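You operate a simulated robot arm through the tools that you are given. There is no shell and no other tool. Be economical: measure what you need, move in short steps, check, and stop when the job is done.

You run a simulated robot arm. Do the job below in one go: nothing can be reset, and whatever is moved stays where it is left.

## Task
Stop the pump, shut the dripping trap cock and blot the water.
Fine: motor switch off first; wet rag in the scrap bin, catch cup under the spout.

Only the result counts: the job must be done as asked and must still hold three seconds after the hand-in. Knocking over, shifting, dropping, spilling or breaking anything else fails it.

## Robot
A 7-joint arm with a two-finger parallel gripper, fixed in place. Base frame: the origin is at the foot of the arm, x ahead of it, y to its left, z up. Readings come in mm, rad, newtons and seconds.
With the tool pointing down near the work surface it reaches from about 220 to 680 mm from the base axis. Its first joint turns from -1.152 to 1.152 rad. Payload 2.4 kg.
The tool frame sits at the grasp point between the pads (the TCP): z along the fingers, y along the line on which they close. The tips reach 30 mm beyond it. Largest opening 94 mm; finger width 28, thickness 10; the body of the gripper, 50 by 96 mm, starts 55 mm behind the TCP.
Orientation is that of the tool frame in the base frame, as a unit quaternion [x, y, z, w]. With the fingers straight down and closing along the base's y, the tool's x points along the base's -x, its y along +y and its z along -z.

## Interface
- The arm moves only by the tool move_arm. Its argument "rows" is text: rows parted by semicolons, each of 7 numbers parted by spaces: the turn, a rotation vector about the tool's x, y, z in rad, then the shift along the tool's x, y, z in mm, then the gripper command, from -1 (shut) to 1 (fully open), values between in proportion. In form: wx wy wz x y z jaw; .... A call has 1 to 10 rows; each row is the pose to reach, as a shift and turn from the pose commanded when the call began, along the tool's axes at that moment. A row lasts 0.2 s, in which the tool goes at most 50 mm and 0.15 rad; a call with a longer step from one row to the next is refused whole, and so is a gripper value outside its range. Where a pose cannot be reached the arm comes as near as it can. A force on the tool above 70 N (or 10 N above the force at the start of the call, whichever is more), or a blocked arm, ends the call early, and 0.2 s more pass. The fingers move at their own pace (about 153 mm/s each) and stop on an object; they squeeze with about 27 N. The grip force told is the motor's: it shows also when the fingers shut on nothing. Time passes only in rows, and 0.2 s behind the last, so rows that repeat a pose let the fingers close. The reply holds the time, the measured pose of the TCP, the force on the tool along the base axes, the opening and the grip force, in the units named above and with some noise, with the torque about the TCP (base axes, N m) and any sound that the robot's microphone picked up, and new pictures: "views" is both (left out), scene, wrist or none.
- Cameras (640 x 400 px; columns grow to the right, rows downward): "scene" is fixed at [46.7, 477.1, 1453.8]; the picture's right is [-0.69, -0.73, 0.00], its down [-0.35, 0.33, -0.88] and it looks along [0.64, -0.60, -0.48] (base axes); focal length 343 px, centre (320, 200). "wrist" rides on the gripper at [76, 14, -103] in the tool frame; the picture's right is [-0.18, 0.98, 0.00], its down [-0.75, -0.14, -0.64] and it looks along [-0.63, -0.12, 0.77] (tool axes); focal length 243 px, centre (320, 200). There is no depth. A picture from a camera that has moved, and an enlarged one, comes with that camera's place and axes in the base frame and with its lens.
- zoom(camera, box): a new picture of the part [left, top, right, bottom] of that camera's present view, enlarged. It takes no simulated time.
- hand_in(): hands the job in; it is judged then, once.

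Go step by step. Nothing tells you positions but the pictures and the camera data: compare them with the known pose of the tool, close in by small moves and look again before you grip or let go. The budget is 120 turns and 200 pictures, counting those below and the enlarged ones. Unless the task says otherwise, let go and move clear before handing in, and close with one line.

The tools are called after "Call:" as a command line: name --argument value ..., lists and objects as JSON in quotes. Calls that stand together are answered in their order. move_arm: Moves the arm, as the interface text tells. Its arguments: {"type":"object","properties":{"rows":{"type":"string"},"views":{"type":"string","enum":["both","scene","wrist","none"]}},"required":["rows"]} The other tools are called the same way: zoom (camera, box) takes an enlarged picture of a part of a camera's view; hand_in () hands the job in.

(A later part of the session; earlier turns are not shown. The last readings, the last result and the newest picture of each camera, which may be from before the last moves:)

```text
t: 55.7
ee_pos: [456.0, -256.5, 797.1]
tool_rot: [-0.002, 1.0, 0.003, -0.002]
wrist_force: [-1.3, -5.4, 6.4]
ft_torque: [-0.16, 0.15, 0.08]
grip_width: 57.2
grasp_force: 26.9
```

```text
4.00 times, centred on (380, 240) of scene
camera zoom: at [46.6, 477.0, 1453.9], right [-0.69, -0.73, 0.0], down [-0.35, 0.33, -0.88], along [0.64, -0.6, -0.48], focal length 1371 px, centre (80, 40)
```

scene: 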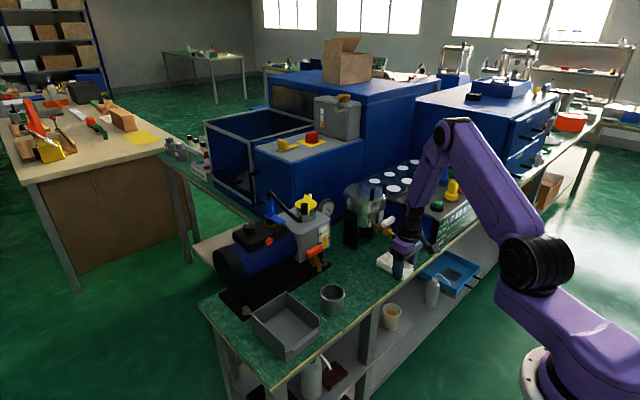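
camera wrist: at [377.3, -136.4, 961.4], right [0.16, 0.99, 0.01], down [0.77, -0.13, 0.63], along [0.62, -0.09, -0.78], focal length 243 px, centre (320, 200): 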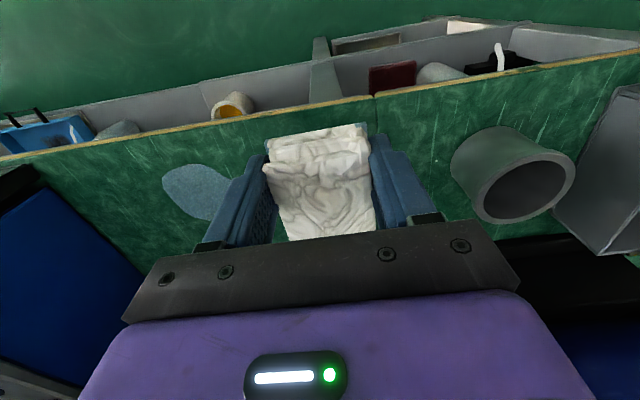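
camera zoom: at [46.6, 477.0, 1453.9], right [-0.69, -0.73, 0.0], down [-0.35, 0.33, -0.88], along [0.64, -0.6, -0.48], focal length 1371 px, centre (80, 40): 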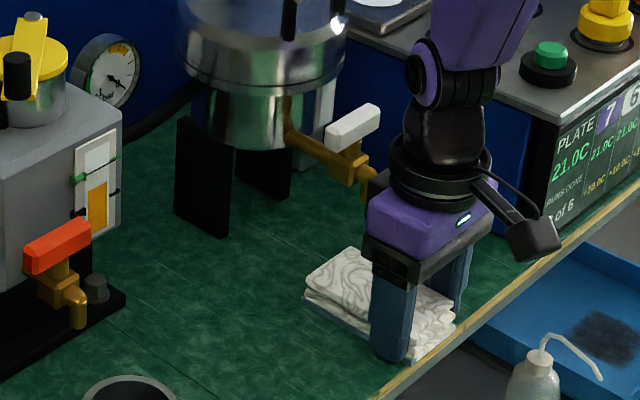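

Lift away again to check the puddle.

Call:
move_arm --rows "0 0 0 3 10 -4 -1;0 0 0 3 40 -12 -1;0 0 0 3 75 -35 -1;0 0 0 3 110 -60 -1;0 0 0 3 130 -80 -1" --views "both"

Call:
zoom --camera "wrist" --box '[100, 110, 280, 240]'

Call:
zoom --camera "scene" --box '[340, 190, 420, 290]'

```text
t: 56.9
ee_pos: [450.5, -126.3, 878.5]
tool_rot: [-0.002, 1.0, 0.003, -0.001]
wrist_force: [-0.5, -0.1, -0.7]
ft_torque: [0.01, 0.01, 0.02]
grip_width: 56.8
grasp_force: 27.0
camera wrist: at [375.4, -112.0, 980.7], right [0.18, 0.98, 0.01], down [0.76, -0.14, 0.64], along [0.63, -0.11, -0.77], focal length 243 px, centre (320, 200)
```

scene: 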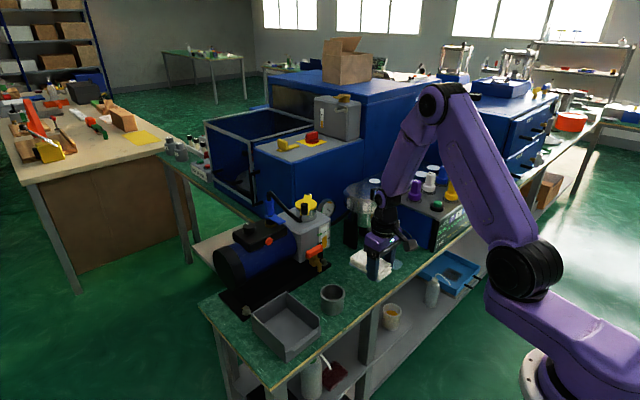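
wrist: 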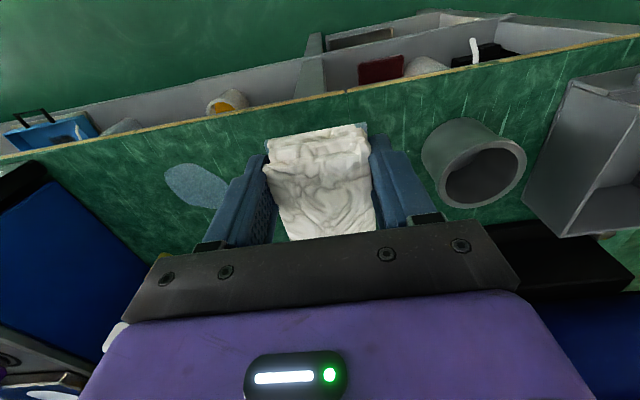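

```text
3.08 times, centred on (190, 175) of wrist
camera zoom: at [375.4, -112.0, 980.7], right [0.18, 0.98, 0.01], down [0.76, -0.14, 0.64], along [0.63, -0.11, -0.77], focal length 746 px, centre (720, 277)
```

zoom: 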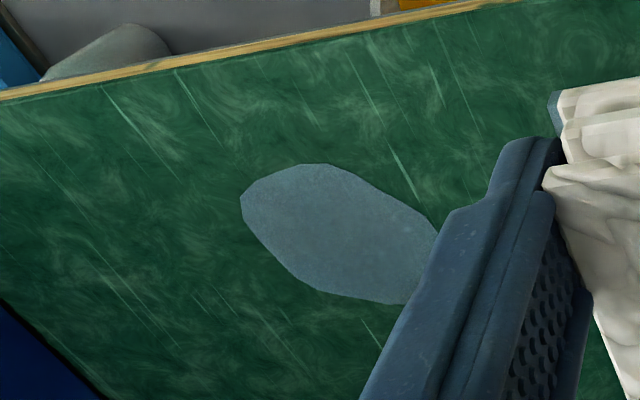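

```text
4.00 times, centred on (380, 240) of scene
camera zoom: at [46.7, 477.1, 1453.8], right [-0.69, -0.73, 0.0], down [-0.35, 0.33, -0.88], along [0.64, -0.6, -0.48], focal length 1371 px, centre (80, 40)
```

zoom: 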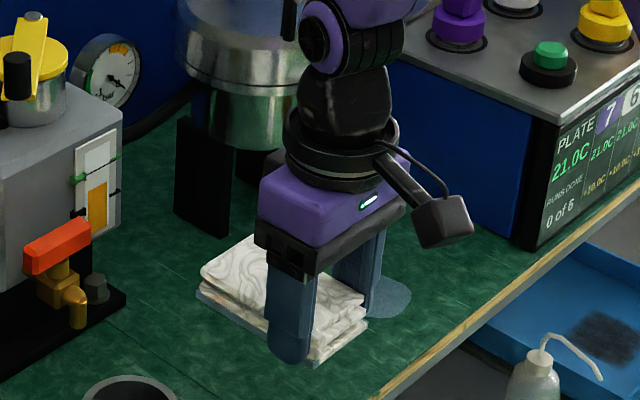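

About half is gone. Repeat with more wiping.

Call:
move_arm --rows "0 0 0 0 -35 25 -1;0 0 0 1 -70 50 -1;0 0 0 1 -105 71 -1;0 0 0 1 -130 72 -1;0 0 0 0 -138 80 -1;0 0 0 0 -148 80 -1;0 0 0 0 -158 80 -1;0 0 0 0 -148 80 -1;0 0 0 0 -138 80 -1;0 0 0 0 -128 80 -1" --views "none"

Call:
move_arm --rows "0 0 0 0 -10 0 -1;0 0 0 0 -20 0 -1;0 0 0 0 -30 0 -1;0 0 0 0 -20 0 -1;0 0 0 0 -10 0 -1;0 0 0 0 0 0 -1;0 0 0 0 -10 0 -1;0 0 0 0 -20 0 -1;0 0 0 0 -10 0 -1;0 0 0 0 0 0 -1" --views "none"

Call:
move_arm --rows "0 0 0 0 -10 0 -1;0 0 0 0 -20 0 -1;0 0 0 0 -30 0 -1;0 0 0 0 -20 0 -1;0 0 0 0 -10 0 -1;0 0 0 0 0 0 -1;0 0 0 0 -10 0 -1;0 0 0 0 -20 0 -1;0 0 0 0 -10 0 -1;0 0 0 0 0 0 -1" --views "none"

Call:
move_arm --rows "0 0 0 3 10 -4 -1;0 0 0 3 40 -12 -1;0 0 0 3 75 -35 -1;0 0 0 3 110 -60 -1;0 0 0 3 130 -80 -1" --views "both"

```text
t: 58.4
ee_pos: [451.3, -265.3, 797.2]
tool_rot: [-0.009, 1.0, 0.008, -0.008]
wrist_force: [-8.7, 7.5, 18.8]
ft_torque: [-0.32, -0.79, 0.07]
grip_width: 57.2
grasp_force: 26.8
stopped in row 7: the force on the tool passed its limit at 79 N (the readings are from after the stop); the commanded pose is now the measured one
```

```text
t: 58.8
ee_pos: [452.5, -266.1, 798.3]
tool_rot: [-0.017, 1.0, 0.013, -0.015]
wrist_force: [-9.0, 7.4, 19.9]
ft_torque: [-0.34, -0.96, 0.03]
grip_width: 56.7
grasp_force: 27.1
stopped in row 2: the force on the tool passed its limit at 78 N (the readings are from after the stop); the commanded pose is now the measured one
```

```text
t: 59.3
ee_pos: [451.7, -268.5, 799.5]
tool_rot: [-0.025, 0.999, 0.018, -0.021]
wrist_force: [-9.7, 6.8, 20.6]
ft_torque: [-0.39, -1.03, 0.0]
grip_width: 57.0
grasp_force: 27.0
stopped in row 2: the force on the tool passed its limit at 79 N (the readings are from after the stop); the commanded pose is now the measured one
```

```text
t: 60.5
ee_pos: [446.7, -142.5, 879.5]
tool_rot: [-0.024, 0.999, 0.018, -0.021]
wrist_force: [0.0, -0.4, 0.5]
ft_torque: [0.01, 0.0, 0.02]
grip_width: 56.9
grasp_force: 27.3
camera wrist: at [373.8, -135.7, 985.5], right [0.14, 0.99, 0.03], down [0.79, -0.13, 0.61], along [0.6, -0.06, -0.79], focal length 243 px, centre (320, 200)
```

scene: 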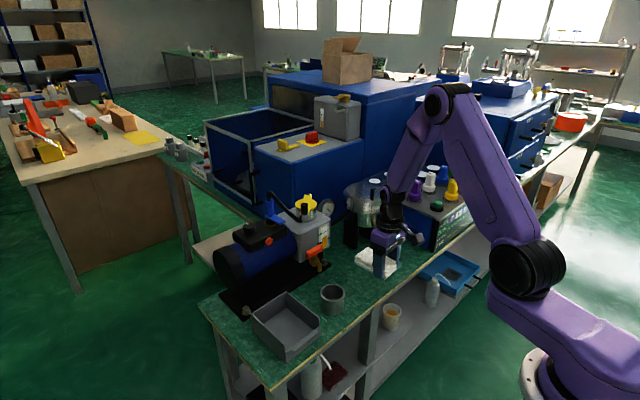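
wrist: 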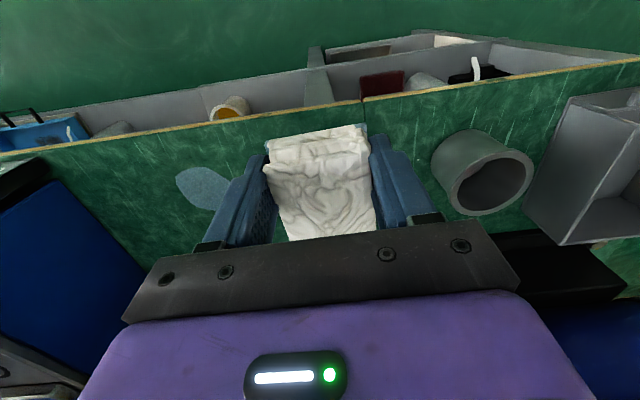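

The stops come from pressing too hard on the bench. Correct orientation and go in with light pressure.

Call:
move_arm --rows "0.018 -0.021 0.024 -1 -20 25 -1;0.036 -0.042 0.048 -3 -45 50 -1;0.036 -0.042 0.048 -3 -80 72 -1;0.036 -0.042 0.048 -3 -120 72 -1;0.036 -0.042 0.048 -3 -125 78 -1;0.036 -0.042 0.048 -3 -125 78 -1" --views "none"

```text
t: 61.9
ee_pos: [455.5, -264.1, 799.0]
tool_rot: [0.0, 1.0, -0.001, 0.001]
wrist_force: [0.9, 0.3, 0.4]
ft_torque: [0.02, 0.0, -0.01]
grip_width: 56.9
grasp_force: 26.5
```

Call:
move_arm --rows "0 0 0 2 0 1 -1;0 0 0 2 -6 1.5 -1;0 0 0 2 -12 1.5 -1;0 0 0 2 -6 1.5 -1;0 0 0 2 0 1.5 -1;0 0 0 2 8 1.5 -1;0 0 0 2 14 1.5 -1;0 0 0 2 8 1.5 -1;0 0 0 2 0 1.5 -1;0 0 0 2 -6 1.5 -1" --views "scene"

Call:
zoom --camera "scene" --box '[340, 190, 420, 290]'

```text
t: 64.1
ee_pos: [451.0, -272.1, 798.2]
tool_rot: [-0.002, 1.0, -0.001, 0.0]
wrist_force: [-0.2, 0.7, -1.1]
ft_torque: [0.02, -0.01, -0.01]
grip_width: 57.1
grasp_force: 27.4
```

scene: 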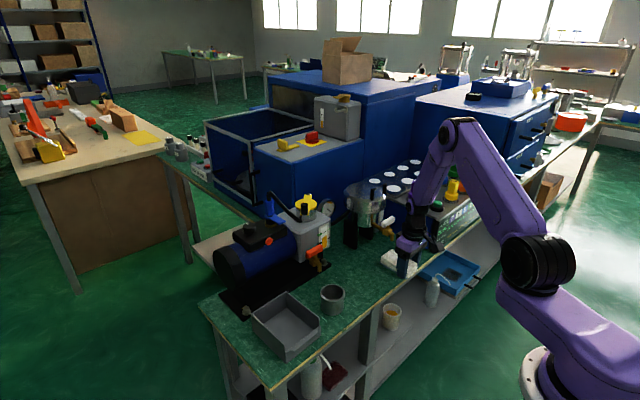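

```text
4.00 times, centred on (380, 240) of scene
camera zoom: at [46.7, 477.1, 1453.8], right [-0.69, -0.73, 0.0], down [-0.35, 0.33, -0.88], along [0.64, -0.6, -0.48], focal length 1371 px, centre (80, 40)
```

zoom: 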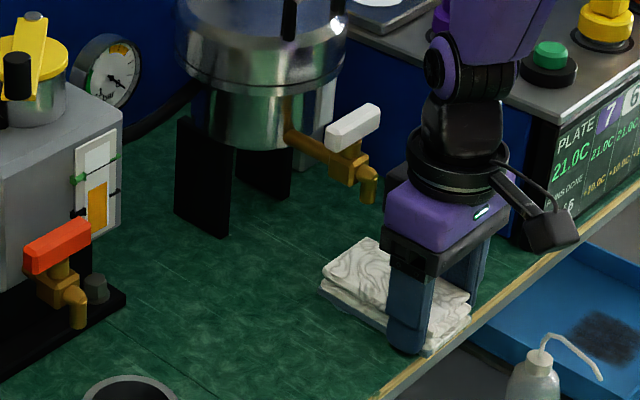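

Slightly more pressure and strokes.

Call:
move_arm --rows "0 0 0 0 0 1 -1;0 0 0 0 8 1.5 -1;0 0 0 0 16 1.5 -1;0 0 0 0 24 1.5 -1;0 0 0 0 16 1.5 -1;0 0 0 0 8 1.5 -1;0 0 0 0 0 1.5 -1;0 0 0 0 8 1.5 -1;0 0 0 0 16 1.5 -1;0 0 0 0 8 1.5 -1" --views "none"

Call:
move_arm --rows "0 0 0 0 8 0 -1;0 0 0 0 16 0 -1;0 0 0 0 8 0 -1;0 0 0 0 0 0 -1;0 0 0 0 8 0 -1;0 0 0 3 40 -15 -1;0 0 0 3 75 -35 -1;0 0 0 3 110 -60 -1;0 0 0 3 130 -80 -1" --views "wrist"

Call:
zoom --camera "wrist" --box '[100, 110, 280, 240]'

```text
t: 66.3
ee_pos: [450.8, -262.9, 798.2]
tool_rot: [-0.002, 1.0, -0.001, 0.002]
wrist_force: [0.7, -0.1, 30.9]
ft_torque: [0.41, 0.35, -0.03]
grip_width: 56.9
grasp_force: 26.4
```

```text
t: 67.3
ee_pos: [451.8, -250.5, 797.9]
tool_rot: [-0.008, 1.0, 0.005, -0.006]
wrist_force: [-6.3, 5.8, 19.6]
ft_torque: [-0.41, -0.01, -0.1]
grip_width: 56.8
grasp_force: 27.3
stopped in row 5: the force on the tool passed its limit at 73 N (the readings are from after the stop); the commanded pose is now the measured one
camera wrist: at [376.1, -238.3, 900.7], right [0.17, 0.99, 0.01], down [0.76, -0.14, 0.63], along [0.62, -0.1, -0.78], focal length 243 px, centre (320, 200)
```

wrist: 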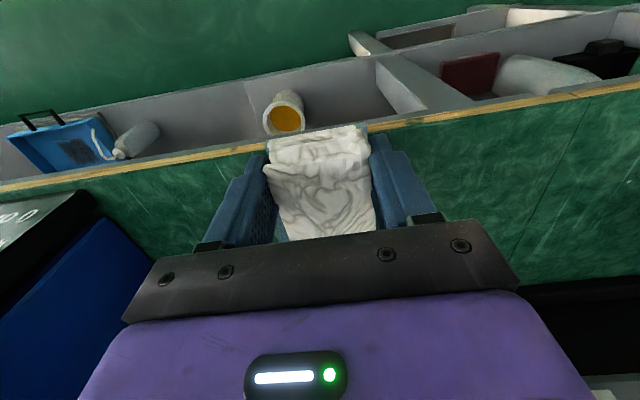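

```text
3.08 times, centred on (190, 175) of wrist
camera zoom: at [376.1, -238.3, 900.7], right [0.17, 0.99, 0.01], down [0.76, -0.14, 0.63], along [0.62, -0.1, -0.78], focal length 746 px, centre (720, 277)
```

zoom: 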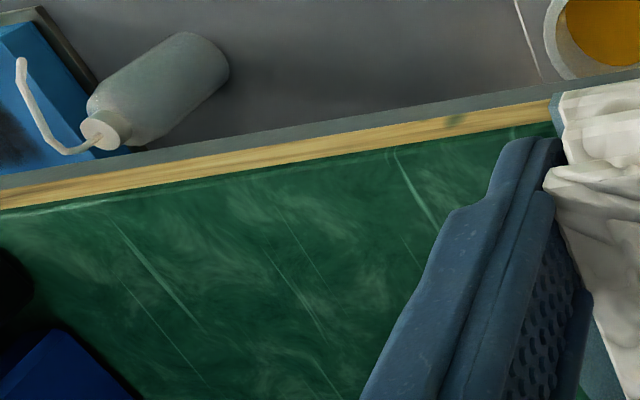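

Call:
move_arm --rows "0 0 0 2 4 -6 -1;0 0 0 2 30 -15 -1;0 0 0 2 65 -35 -1;0 0 0 2 95 -60 -1;0 0 0 2 125 -80 -1" --views "wrist"

Call:
zoom --camera "wrist" --box '[100, 110, 280, 240]'

Call:
zoom --camera "scene" --box '[340, 190, 420, 290]'

```text
t: 68.5
ee_pos: [449.4, -125.0, 877.3]
tool_rot: [-0.007, 1.0, 0.004, -0.006]
wrist_force: [-0.2, 1.0, -0.5]
ft_torque: [-0.05, 0.01, -0.02]
grip_width: 57.2
grasp_force: 26.6
camera wrist: at [374.0, -112.3, 981.3], right [0.17, 0.99, 0.01], down [0.76, -0.14, 0.63], along [0.62, -0.1, -0.77], focal length 243 px, centre (320, 200)
```

wrist: 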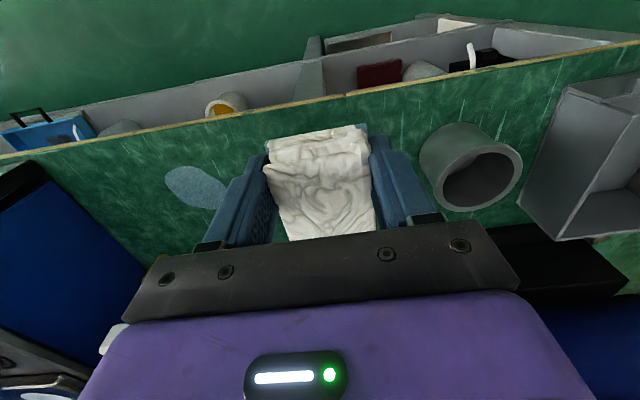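

```text
3.08 times, centred on (190, 175) of wrist
camera zoom: at [374.0, -112.3, 981.3], right [0.17, 0.99, 0.01], down [0.76, -0.14, 0.63], along [0.62, -0.1, -0.77], focal length 746 px, centre (720, 277)
```

zoom: 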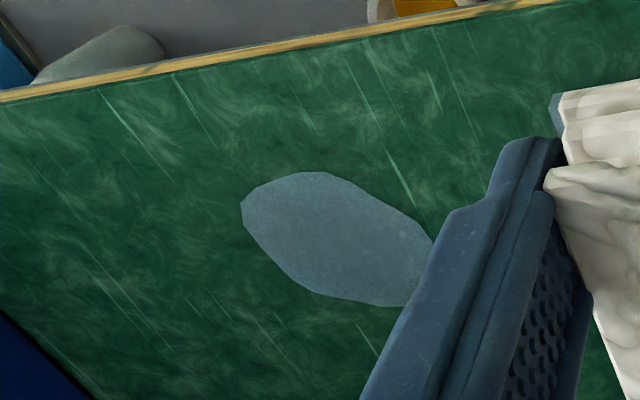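

```text
4.00 times, centred on (380, 240) of scene
camera zoom: at [46.7, 477.0, 1453.8], right [-0.69, -0.73, 0.0], down [-0.35, 0.33, -0.88], along [0.64, -0.61, -0.48], focal length 1371 px, centre (80, 40)
```

zoom: 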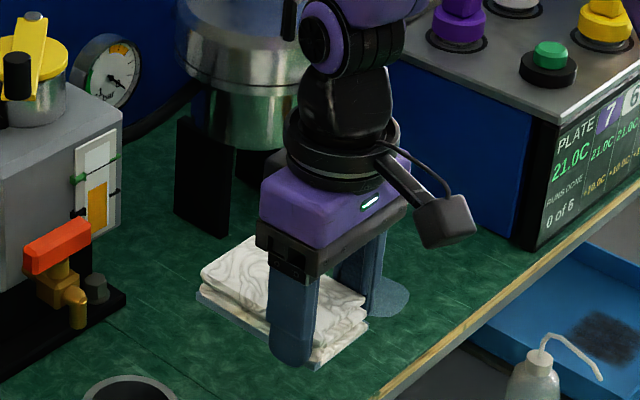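

The rest of the puddle lies further in (+x) than the rag reached. I'll set the rag down, re-grip at its very near end (to gain ~16 mm reach), and try again.

Call:
move_arm --rows "0.008 -0.012 0.014 -10 -25 30 -1;0.008 -0.012 0.014 -20 -50 65 -1;0.008 -0.012 0.014 -20 -50 79 -1;0.008 -0.012 0.014 -20 -50 79 0.3;0.008 -0.012 0.014 -20 -50 79 0.9;0.008 -0.012 0.014 -12 -50 78 0.9;0.008 -0.012 0.014 -4 -50 78 0.9;0.008 -0.012 0.014 -4 -50 78 0;0.008 -0.012 0.014 -4 -50 78 -1;0.008 -0.012 0.014 -4 -50 78 -1" --views "both"

Call:
zoom --camera "scene" --box '[340, 190, 420, 290]'

```text
t: 70.7
ee_pos: [453.4, -177.5, 799.3]
tool_rot: [-0.001, 1.0, 0.002, 0.001]
wrist_force: [-0.4, -1.6, 2.1]
ft_torque: [-0.05, -0.02, 0.02]
grip_width: 57.0
grasp_force: 27.3
camera wrist: at [376.6, -163.3, 901.6], right [0.18, 0.98, 0.0], down [0.75, -0.14, 0.64], along [0.63, -0.12, -0.77], focal length 243 px, centre (320, 200)
```

scene: 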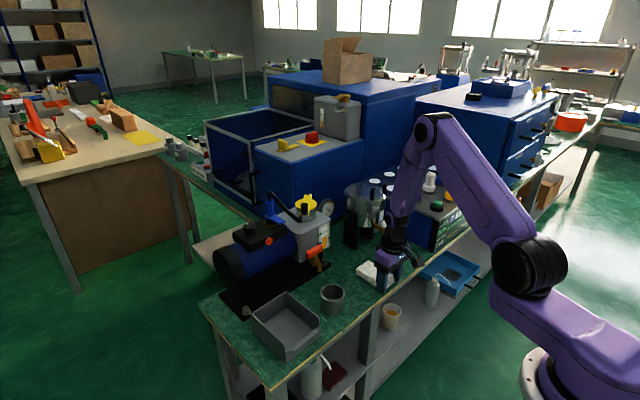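
wrist: 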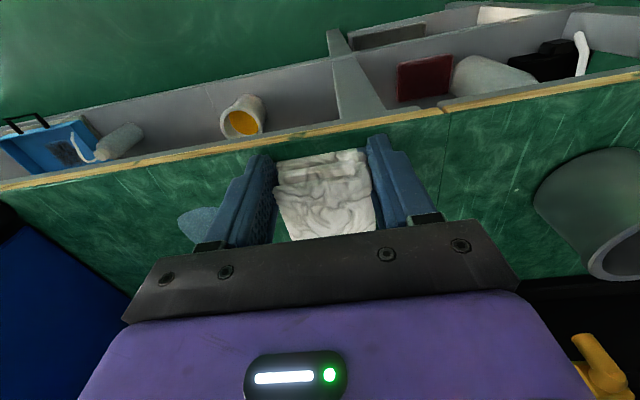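

```text
4.00 times, centred on (380, 240) of scene
camera zoom: at [46.7, 477.0, 1453.8], right [-0.69, -0.73, 0.0], down [-0.35, 0.33, -0.88], along [0.64, -0.6, -0.48], focal length 1371 px, centre (80, 40)
```

zoom: 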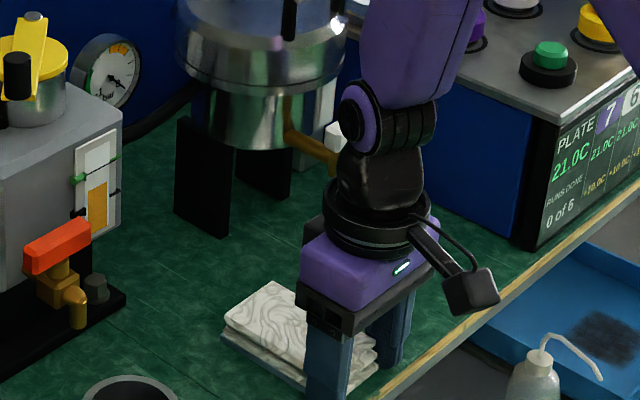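

Re-gripped. Now lift a bit, go under the spout at x≈452, lower, then push in +x to ~466 and wipe.

Call:
move_arm --rows "0 0 0 2 0 -4 -1;0 0 0 2 -30 -4 -1;0 0 0 2 -60 -4 -1;0 0 0 2 -88 -4 -1;0 0 0 2 -92 -1 -1;0 0 0 -4 -92 0 -1;0 0 0 -9 -92 0.5 -1;0 0 0 -13 -92 0.5 -1" --views "scene"

Call:
zoom --camera "scene" --box '[340, 190, 420, 290]'

```text
t: 72.5
ee_pos: [464.6, -268.2, 800.2]
tool_rot: [0.001, 1.0, 0.001, 0.0]
wrist_force: [-11.2, -0.6, 12.6]
ft_torque: [-0.13, -0.29, -0.1]
grip_width: 56.8
grasp_force: 27.1
```

scene: 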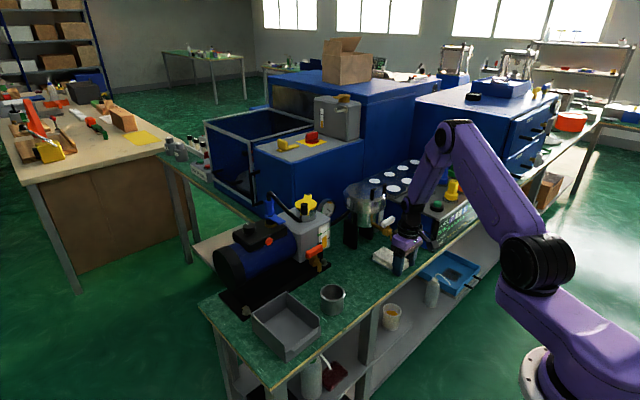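

```text
4.00 times, centred on (380, 240) of scene
camera zoom: at [46.2, 477.1, 1453.8], right [-0.69, -0.73, 0.0], down [-0.35, 0.33, -0.88], along [0.64, -0.61, -0.48], focal length 1371 px, centre (80, 40)
```

zoom: 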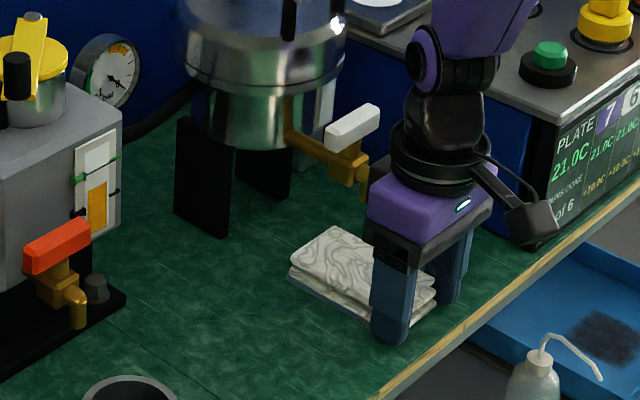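

Rag now covers the far part. Wipe ±15 mm in y.

Call:
move_arm --rows "0 0 0 1 6 0 -1;0 0 0 1 12 0 -1;0 0 0 1 18 0 -1;0 0 0 1 10 0 -1;0 0 0 1 0 0 -1;0 0 0 1 -8 0 -1;0 0 0 1 -16 0 -1;0 0 0 1 -8 0 -1;0 0 0 1 0 0 -1" --views "none"

Call:
move_arm --rows "0 0 0 12 0 -3 -1;0 0 0 14 30 -6 -1;0 0 0 14 65 -20 -1;0 0 0 14 95 -45 -1;0 0 0 14 125 -75 -1" --views "both"

Call:
zoom --camera "wrist" --box '[100, 110, 280, 240]'

Call:
zoom --camera "scene" --box '[340, 190, 420, 290]'

```text
t: 74.5
ee_pos: [462.8, -270.8, 799.1]
tool_rot: [0.002, 1.0, -0.001, 0.001]
wrist_force: [-1.4, -9.3, 10.6]
ft_torque: [-0.07, 0.07, 0.0]
grip_width: 56.9
grasp_force: 26.7
```

```text
t: 75.7
ee_pos: [447.4, -143.5, 873.7]
tool_rot: [-0.001, 1.0, 0.001, 0.0]
wrist_force: [-0.3, 0.0, -0.2]
ft_torque: [0.0, 0.03, -0.01]
grip_width: 56.8
grasp_force: 27.2
camera wrist: at [371.8, -129.5, 975.4], right [0.18, 0.98, 0.0], down [0.75, -0.14, 0.64], along [0.63, -0.12, -0.77], focal length 243 px, centre (320, 200)
```

scene: 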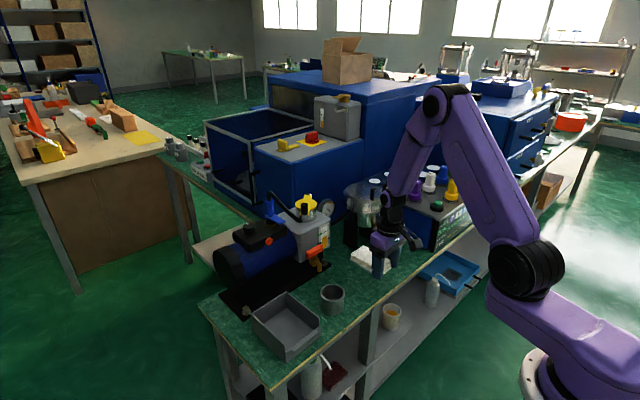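
wrist: 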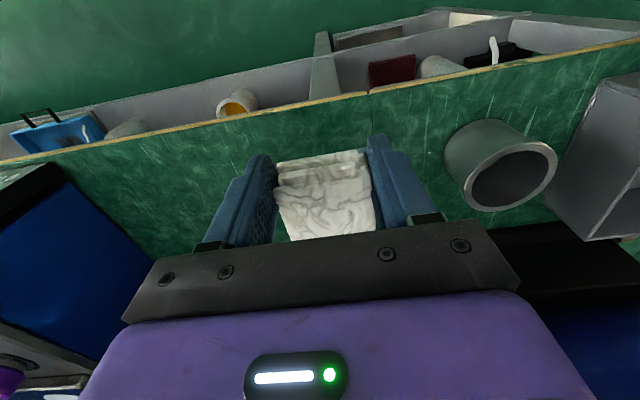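

```text
3.08 times, centred on (190, 175) of wrist
camera zoom: at [371.8, -129.5, 975.4], right [0.18, 0.98, 0.0], down [0.75, -0.14, 0.64], along [0.63, -0.12, -0.77], focal length 746 px, centre (720, 277)
```

zoom: 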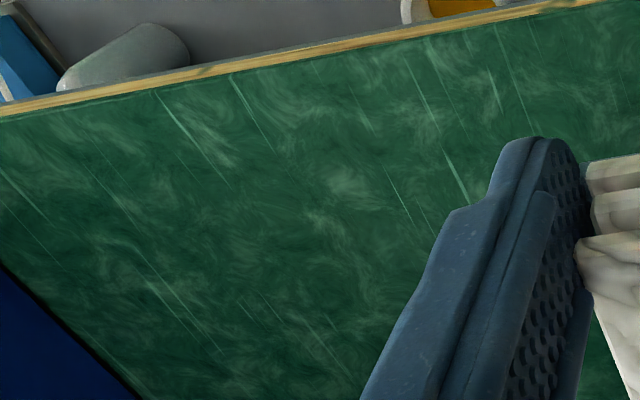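

```text
4.00 times, centred on (380, 240) of scene
camera zoom: at [46.7, 477.0, 1453.8], right [-0.69, -0.73, 0.0], down [-0.35, 0.33, -0.88], along [0.64, -0.61, -0.48], focal length 1371 px, centre (80, 40)
```

zoom: 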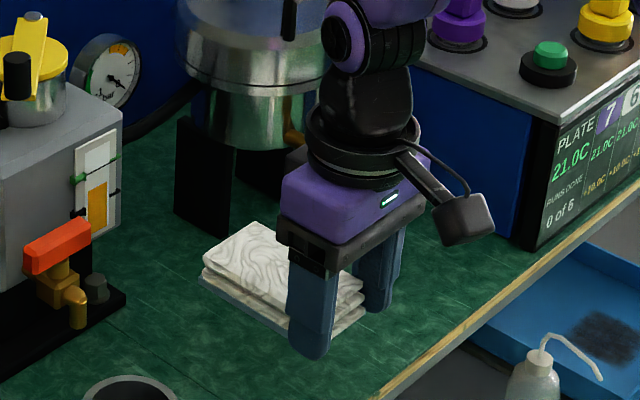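

The puddle is gone. Bin: x 450–599, y 80–188, rim z≈806, centre (525,134). Carry the rag at height to above the bin.

Call:
move_arm --rows "0 0 0 0 0 -30 -1;0 0 0 -5 40 -35 -1;0 0 0 -10 80 -35 -1;0 0 0 -15 120 -35 -1;0 0 0 -20 160 -35 -1;0 0 0 -25 200 -35 -1;0 0 0 -30 240 -35 -1;0 0 0 -31 277 -35 -1;0 0 0 -31 277 -20 -1" --views "both"

Call:
zoom --camera "scene" --box '[230, 230, 360, 370]'

```text
t: 77.7
ee_pos: [480.9, 133.0, 892.1]
tool_rot: [0.001, 1.0, 0.001, 0.001]
wrist_force: [-0.3, 0.4, -0.6]
ft_torque: [0.02, 0.02, -0.04]
grip_width: 56.7
grasp_force: 26.9
camera wrist: at [404.6, 148.0, 994.5], right [0.18, 0.98, 0.0], down [0.75, -0.14, 0.64], along [0.63, -0.12, -0.77], focal length 243 px, centre (320, 200)
```

scene: 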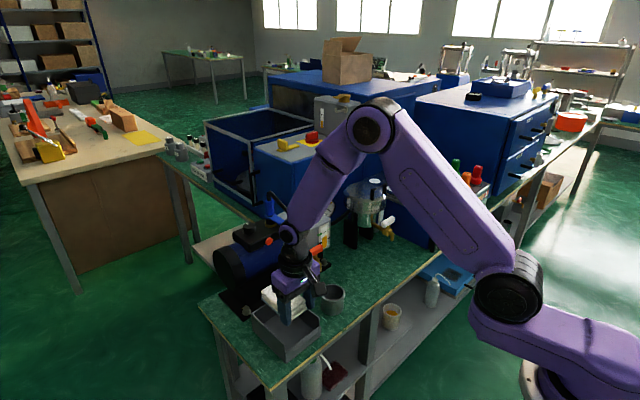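
wrist: 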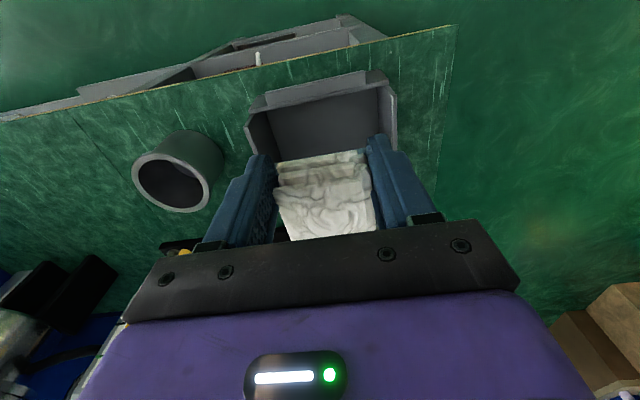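

```text
2.86 times, centred on (295, 300) of scene
camera zoom: at [46.7, 477.1, 1453.8], right [-0.69, -0.73, 0.0], down [-0.35, 0.33, -0.88], along [0.64, -0.6, -0.48], focal length 980 px, centre (391, -86)
```

zoom: 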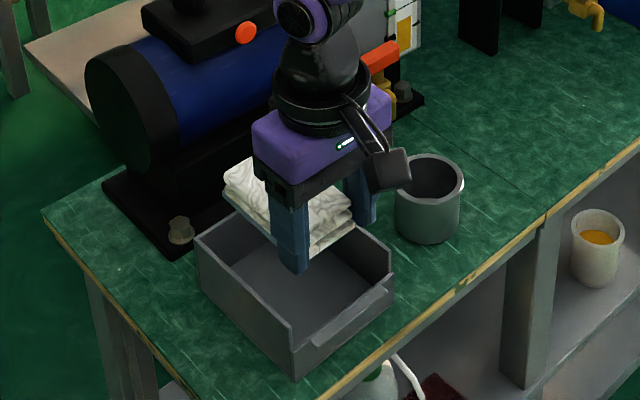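

Bin centre refined to (529,138). Shift +9 x, +5 y and lower partly.

Call:
move_arm --rows "0 0 0 -9 5 0 -1;0 0 0 -9 5 25 -1;0 0 0 -9 5 45 -1" --views "both"

Call:
zoom --camera "scene" --box '[230, 230, 360, 370]'

```text
t: 78.5
ee_pos: [490.6, 139.6, 849.5]
tool_rot: [0.0, 1.0, 0.001, 0.004]
wrist_force: [-1.1, -0.1, 9.4]
ft_torque: [0.34, -0.95, 0.07]
grip_width: 57.2
grasp_force: 26.3
camera wrist: at [414.4, 153.6, 952.3], right [0.18, 0.98, 0.0], down [0.75, -0.14, 0.65], along [0.64, -0.12, -0.76], focal length 243 px, centre (320, 200)
```

scene: 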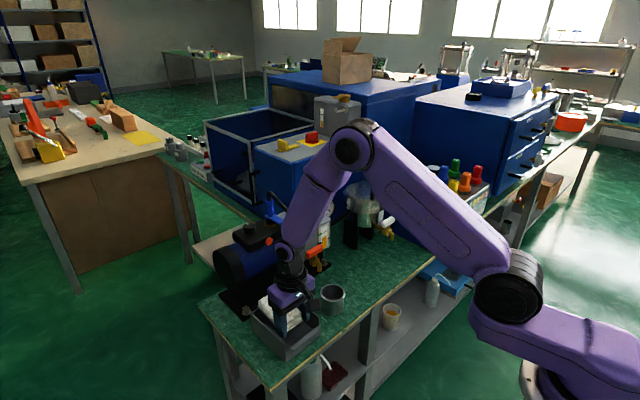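
wrist: 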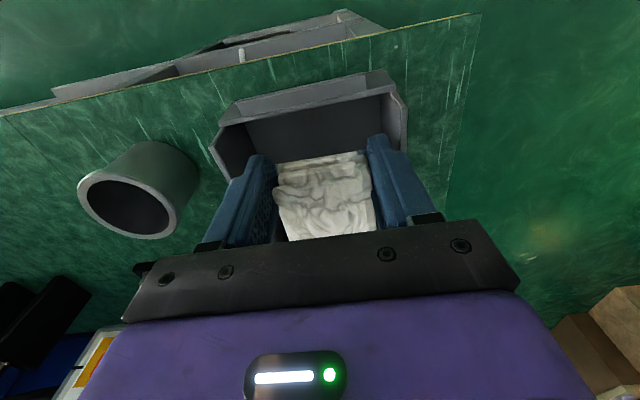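

```text
2.86 times, centred on (295, 300) of scene
camera zoom: at [46.4, 477.0, 1453.9], right [-0.69, -0.73, 0.0], down [-0.35, 0.33, -0.88], along [0.64, -0.6, -0.48], focal length 980 px, centre (391, -86)
```

zoom: 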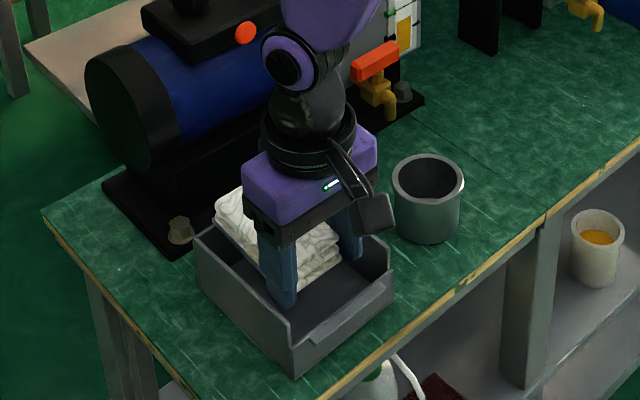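

The rag's far +y corner is touching the far rim. Raise, shift back 24 mm in x and 6 mm in y, then lower again.

Call:
move_arm --rows "0 0 0 0 0 -15 -1;0 0 0 12 -6 -15 -1;0 0 0 24 -6 -15 -1;0 0 0 24 -6 -3 -1" --views "both"

Call:
zoom --camera "scene" --box '[230, 230, 360, 370]'

Call:
zoom --camera "wrist" --box '[200, 60, 440, 250]'

```text
t: 79.5
ee_pos: [466.1, 132.4, 851.5]
tool_rot: [-0.001, 1.0, 0.0, 0.001]
wrist_force: [0.3, -0.7, 0.4]
ft_torque: [0.01, 0.02, -0.02]
grip_width: 56.9
grasp_force: 26.9
camera wrist: at [389.7, 146.3, 954.0], right [0.18, 0.98, 0.0], down [0.75, -0.14, 0.64], along [0.63, -0.12, -0.77], focal length 243 px, centre (320, 200)
```

scene: 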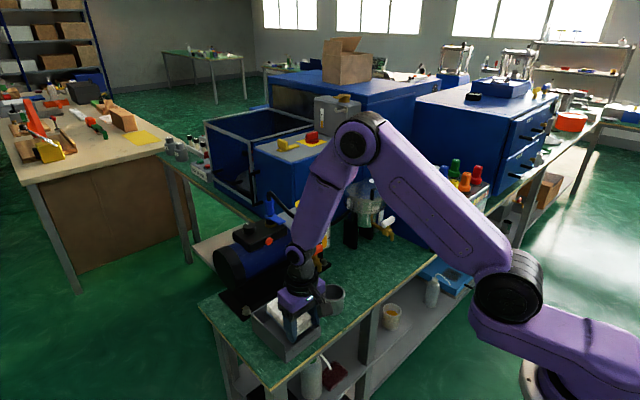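
wrist: 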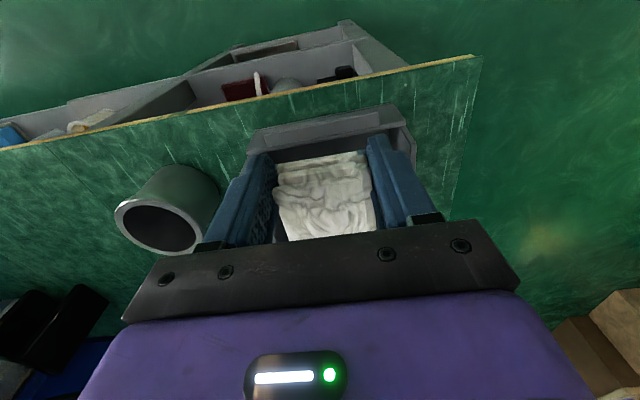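

```text
2.86 times, centred on (295, 300) of scene
camera zoom: at [46.7, 477.1, 1453.8], right [-0.69, -0.73, 0.0], down [-0.35, 0.33, -0.88], along [0.64, -0.6, -0.48], focal length 980 px, centre (391, -86)
```

zoom: 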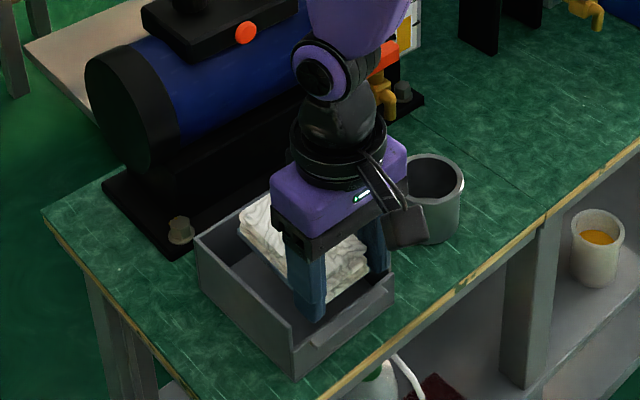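

```text
2.11 times, centred on (320, 155) of wrist
camera zoom: at [389.7, 146.3, 954.0], right [0.18, 0.98, 0.0], down [0.75, -0.14, 0.64], along [0.63, -0.12, -0.77], focal length 511 px, centre (320, 295)
```

zoom: 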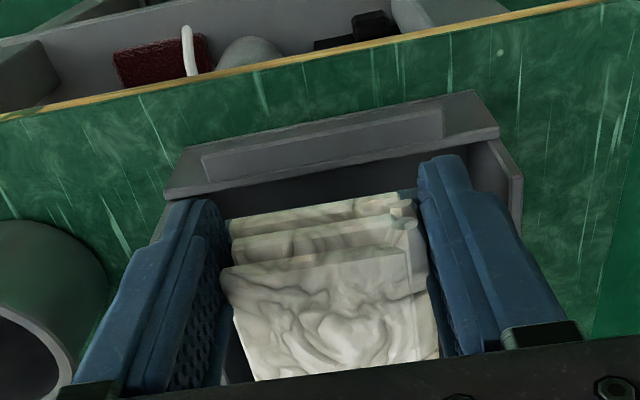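

Rag inside the rim outline now; shift +8 mm in y and lower gently.

Call:
move_arm --rows "0 0 0 -2 8 0 -1;0 0 0 -2 8 8 -1;0 0 0 -2 8 16 -1;0 0 0 -2 8 24 -1" --views "both"

Call:
zoom --camera "scene" --box '[230, 230, 360, 370]'

Call:
zoom --camera "wrist" --box '[200, 60, 440, 250]'

```text
t: 80.7
ee_pos: [468.3, 141.5, 833.3]
tool_rot: [-0.001, 1.0, 0.0, 0.0]
wrist_force: [-6.3, -2.4, 21.8]
ft_torque: [-0.26, 0.36, -0.11]
grip_width: 56.8
grasp_force: 27.2
stopped in row 4: the force on the tool passed its limit at 75 N (the readings are from after the stop); the commanded pose is now the measured one
camera wrist: at [392.1, 154.8, 934.9], right [0.18, 0.98, 0.0], down [0.75, -0.14, 0.64], along [0.63, -0.12, -0.77], focal length 243 px, centre (320, 200)
```

scene: 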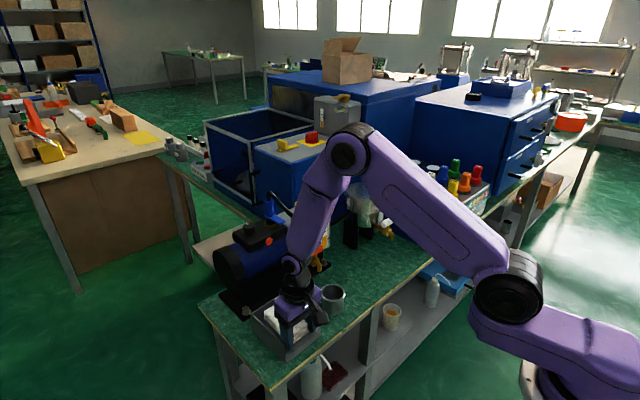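
wrist: 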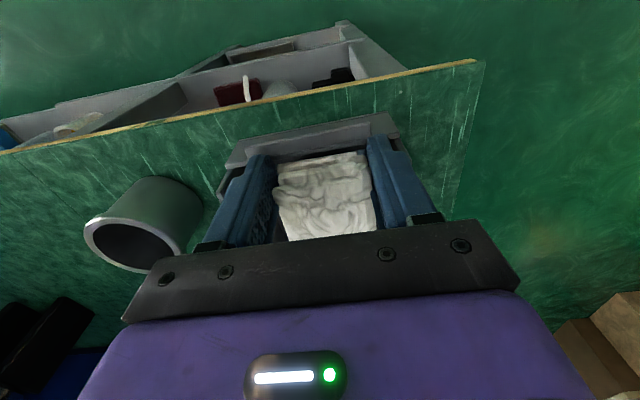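

```text
2.86 times, centred on (295, 300) of scene
camera zoom: at [46.2, 476.9, 1453.9], right [-0.69, -0.73, 0.0], down [-0.35, 0.33, -0.88], along [0.64, -0.6, -0.48], focal length 980 px, centre (391, -86)
```

zoom: 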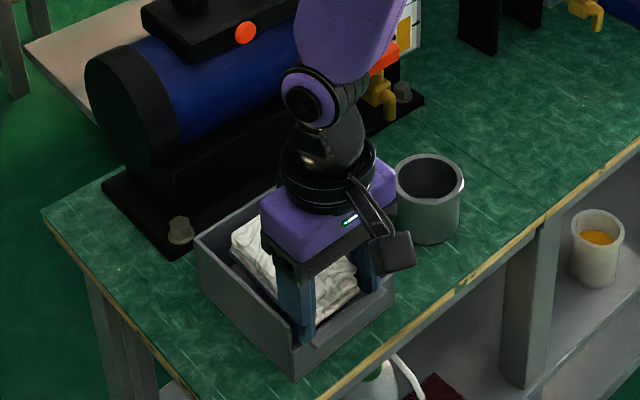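

```text
2.11 times, centred on (320, 155) of wrist
camera zoom: at [392.1, 154.8, 934.9], right [0.18, 0.98, 0.0], down [0.75, -0.14, 0.64], along [0.63, -0.12, -0.77], focal length 511 px, centre (320, 295)
```

zoom: 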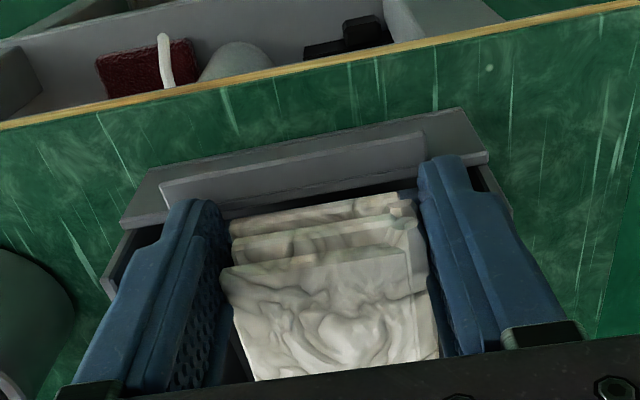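

Near side of the fingers rests on the near rim. Raise a bit, go +8 x, -4 y and lower again.

Call:
move_arm --rows "0 0 0 0 0 -8 -1;0 0 0 -8 -4 -8 -1;0 0 0 -8 -4 0 -1;0 0 0 -8 -4 6 -1;0 0 0 -8 -4 12 -1" --views "both"

Call:
zoom --camera "scene" --box '[230, 230, 360, 370]'

Call:
zoom --camera "wrist" --box '[200, 60, 440, 250]'

```text
t: 81.6
ee_pos: [476.4, 136.9, 832.6]
tool_rot: [0.0, 1.0, 0.001, 0.001]
wrist_force: [-7.4, -1.6, 22.2]
ft_torque: [-0.38, 0.48, -0.06]
grip_width: 56.8
grasp_force: 27.1
stopped in row 4: the force on the tool passed its limit at 87 N (the readings are from after the stop); the commanded pose is now the measured one
camera wrist: at [400.9, 151.2, 934.8], right [0.18, 0.98, 0.0], down [0.75, -0.14, 0.64], along [0.63, -0.12, -0.77], focal length 243 px, centre (320, 200)
```

scene: 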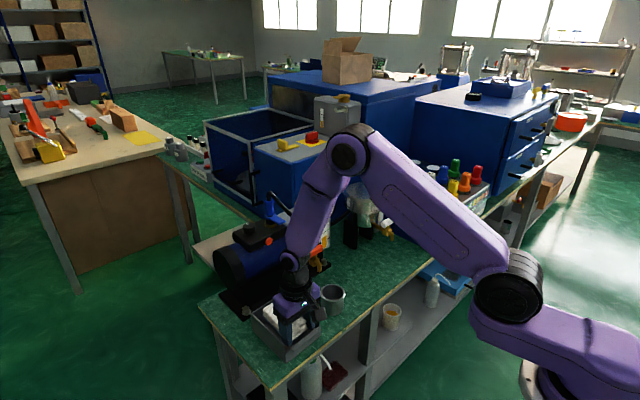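
wrist: 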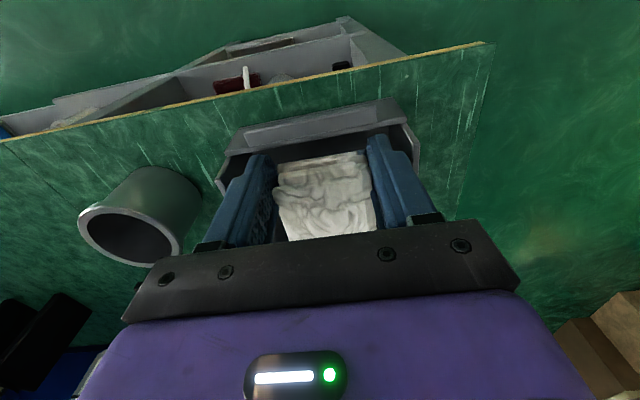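

```text
2.86 times, centred on (295, 300) of scene
camera zoom: at [46.2, 476.9, 1453.9], right [-0.69, -0.73, 0.0], down [-0.35, 0.33, -0.88], along [0.64, -0.6, -0.48], focal length 980 px, centre (391, -86)
```

zoom: 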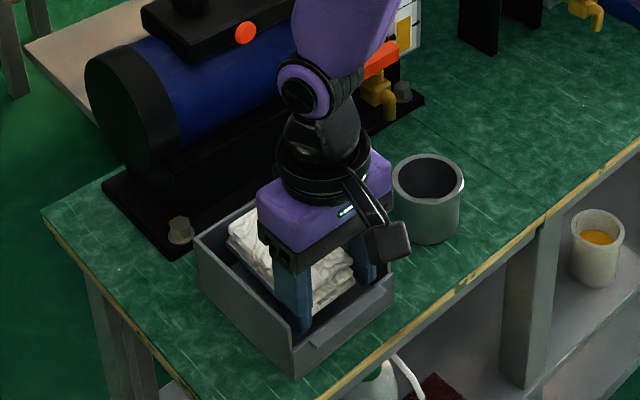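

```text
2.11 times, centred on (320, 155) of wrist
camera zoom: at [400.9, 151.2, 934.8], right [0.18, 0.98, 0.0], down [0.75, -0.14, 0.64], along [0.63, -0.12, -0.77], focal length 511 px, centre (320, 295)
```

zoom: 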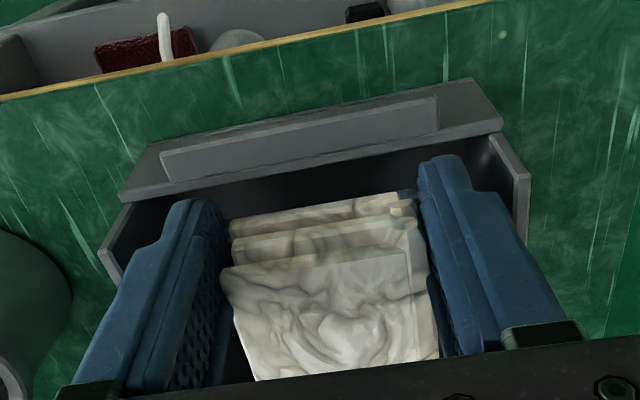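

Same height again regardless of x, so this is the bin's floor; the rag lies inside the walls. Release with limited opening and rise straight up.

Call:
move_arm --rows "0 0 0 0 0 -1 -1;0 0 0 0 0 -1 -0.1;0 0 0 0 0 -1 0.45;0 0 0 0 0 -1 0.45;0 0 0 0 0 -30 0.45;0 0 0 0 0 -70 0.45;0 0 0 20 0 -110 0.45;0 0 0 50 0 -140 0.45" --views "both"

Call:
zoom --camera "scene" --box '[230, 230, 360, 370]'

Call:
zoom --camera "wrist" --box '[200, 60, 440, 250]'

```text
t: 83.4
ee_pos: [426.1, 135.3, 970.2]
tool_rot: [0.0, 1.0, 0.0, 0.001]
wrist_force: [-0.4, -0.3, -1.0]
ft_torque: [0.0, -0.02, 0.02]
grip_width: 68.1
grasp_force: 0.0
camera wrist: at [349.7, 149.9, 1072.5], right [0.18, 0.98, 0.0], down [0.75, -0.14, 0.64], along [0.63, -0.12, -0.77], focal length 243 px, centre (320, 200)
```

scene: 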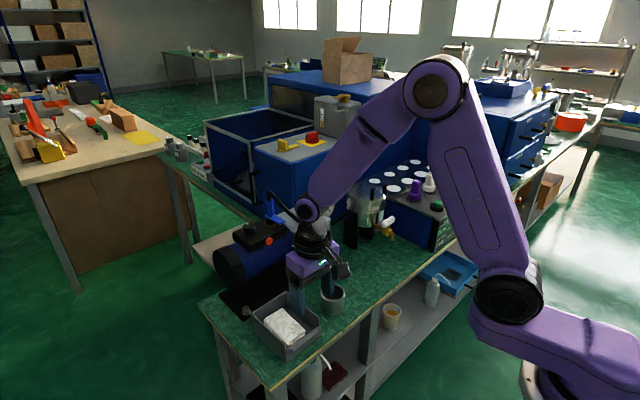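
wrist: 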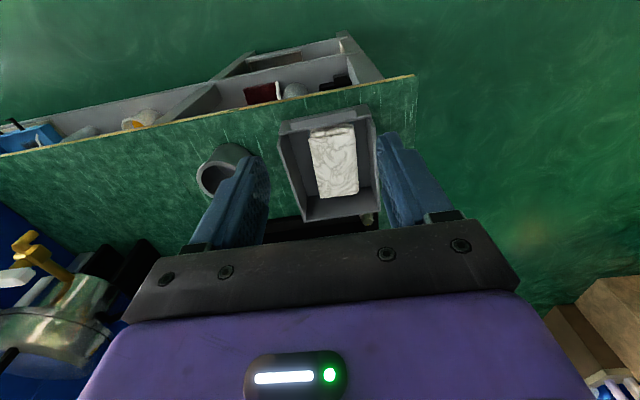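

```text
2.86 times, centred on (295, 300) of scene
camera zoom: at [46.7, 477.1, 1453.8], right [-0.69, -0.73, 0.0], down [-0.35, 0.33, -0.88], along [0.64, -0.6, -0.48], focal length 980 px, centre (391, -86)
```

zoom: 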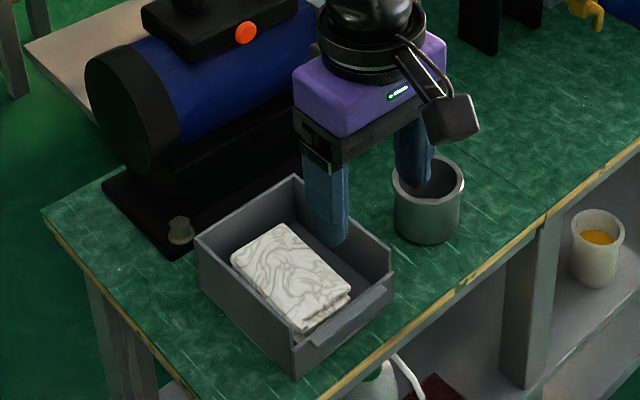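

```text
2.11 times, centred on (320, 155) of wrist
camera zoom: at [349.7, 149.9, 1072.5], right [0.18, 0.98, 0.0], down [0.75, -0.14, 0.64], along [0.63, -0.12, -0.77], focal length 511 px, centre (320, 295)
```

zoom: 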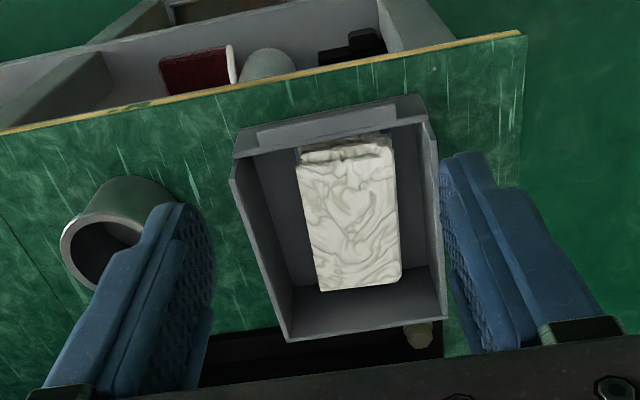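

Rag lies in the bin and the bench is dry. Now the cup: move over to view it and measure.

Call:
move_arm --rows "0 0 0 0 -35 0 0.6;0 0 0 0 -70 0 1;0 0 0 0 -105 0 1;0 0 0 0 -140 0 1" --views "both"

Call:
zoom --camera "scene" --box '[300, 260, 370, 330]'

Call:
zoom --camera "scene" --box '[340, 190, 420, 290]'

```text
t: 84.4
ee_pos: [426.6, -3.9, 970.7]
tool_rot: [-0.002, 1.0, 0.002, 0.001]
wrist_force: [0.2, -0.7, 0.1]
ft_torque: [-0.01, -0.02, 0.04]
grip_width: 93.8
grasp_force: 0.1
camera wrist: at [350.7, 10.5, 1072.4], right [0.18, 0.98, 0.0], down [0.75, -0.14, 0.64], along [0.63, -0.12, -0.77], focal length 243 px, centre (320, 200)
```

scene: 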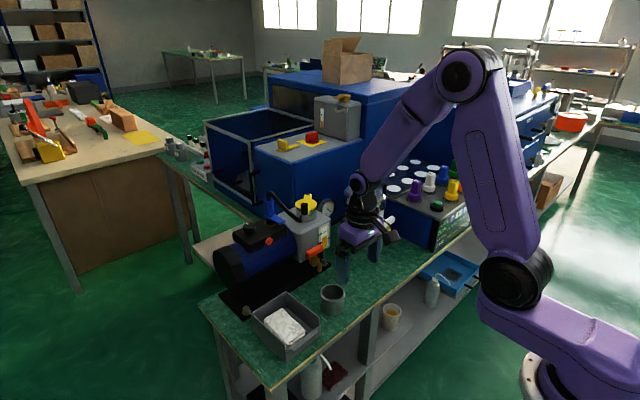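
wrist: 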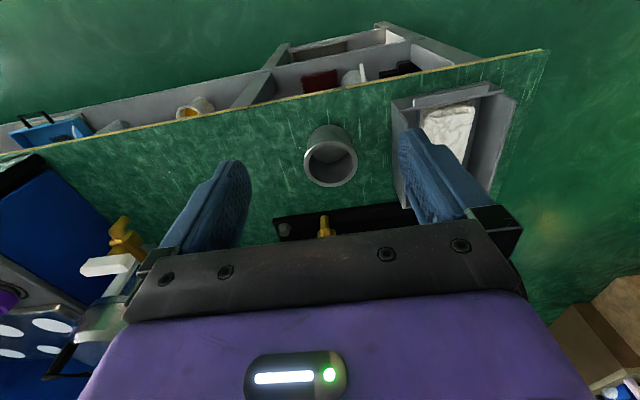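

```text
5.71 times, centred on (335, 295) of scene
camera zoom: at [46.6, 477.1, 1453.8], right [-0.69, -0.73, 0.0], down [-0.35, 0.33, -0.88], along [0.64, -0.6, -0.48], focal length 1959 px, centre (234, -343)
```

zoom: 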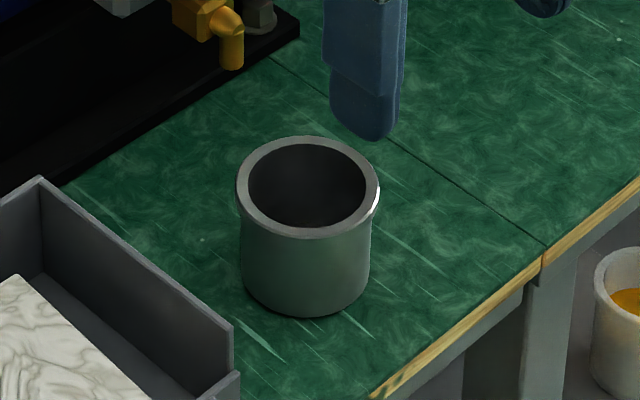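

```text
4.00 times, centred on (380, 240) of scene
camera zoom: at [46.6, 477.1, 1453.8], right [-0.69, -0.73, 0.0], down [-0.35, 0.33, -0.88], along [0.64, -0.6, -0.48], focal length 1371 px, centre (80, 40)
```

zoom: 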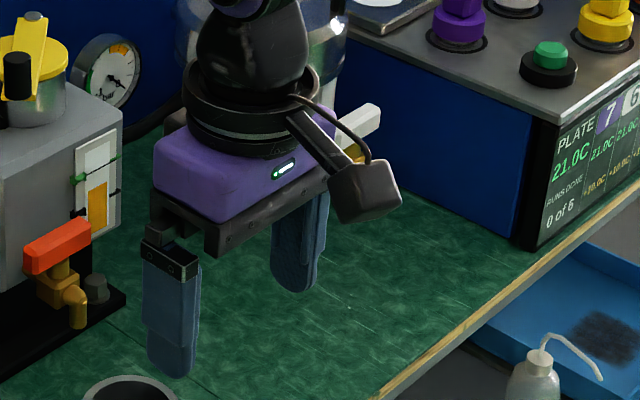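

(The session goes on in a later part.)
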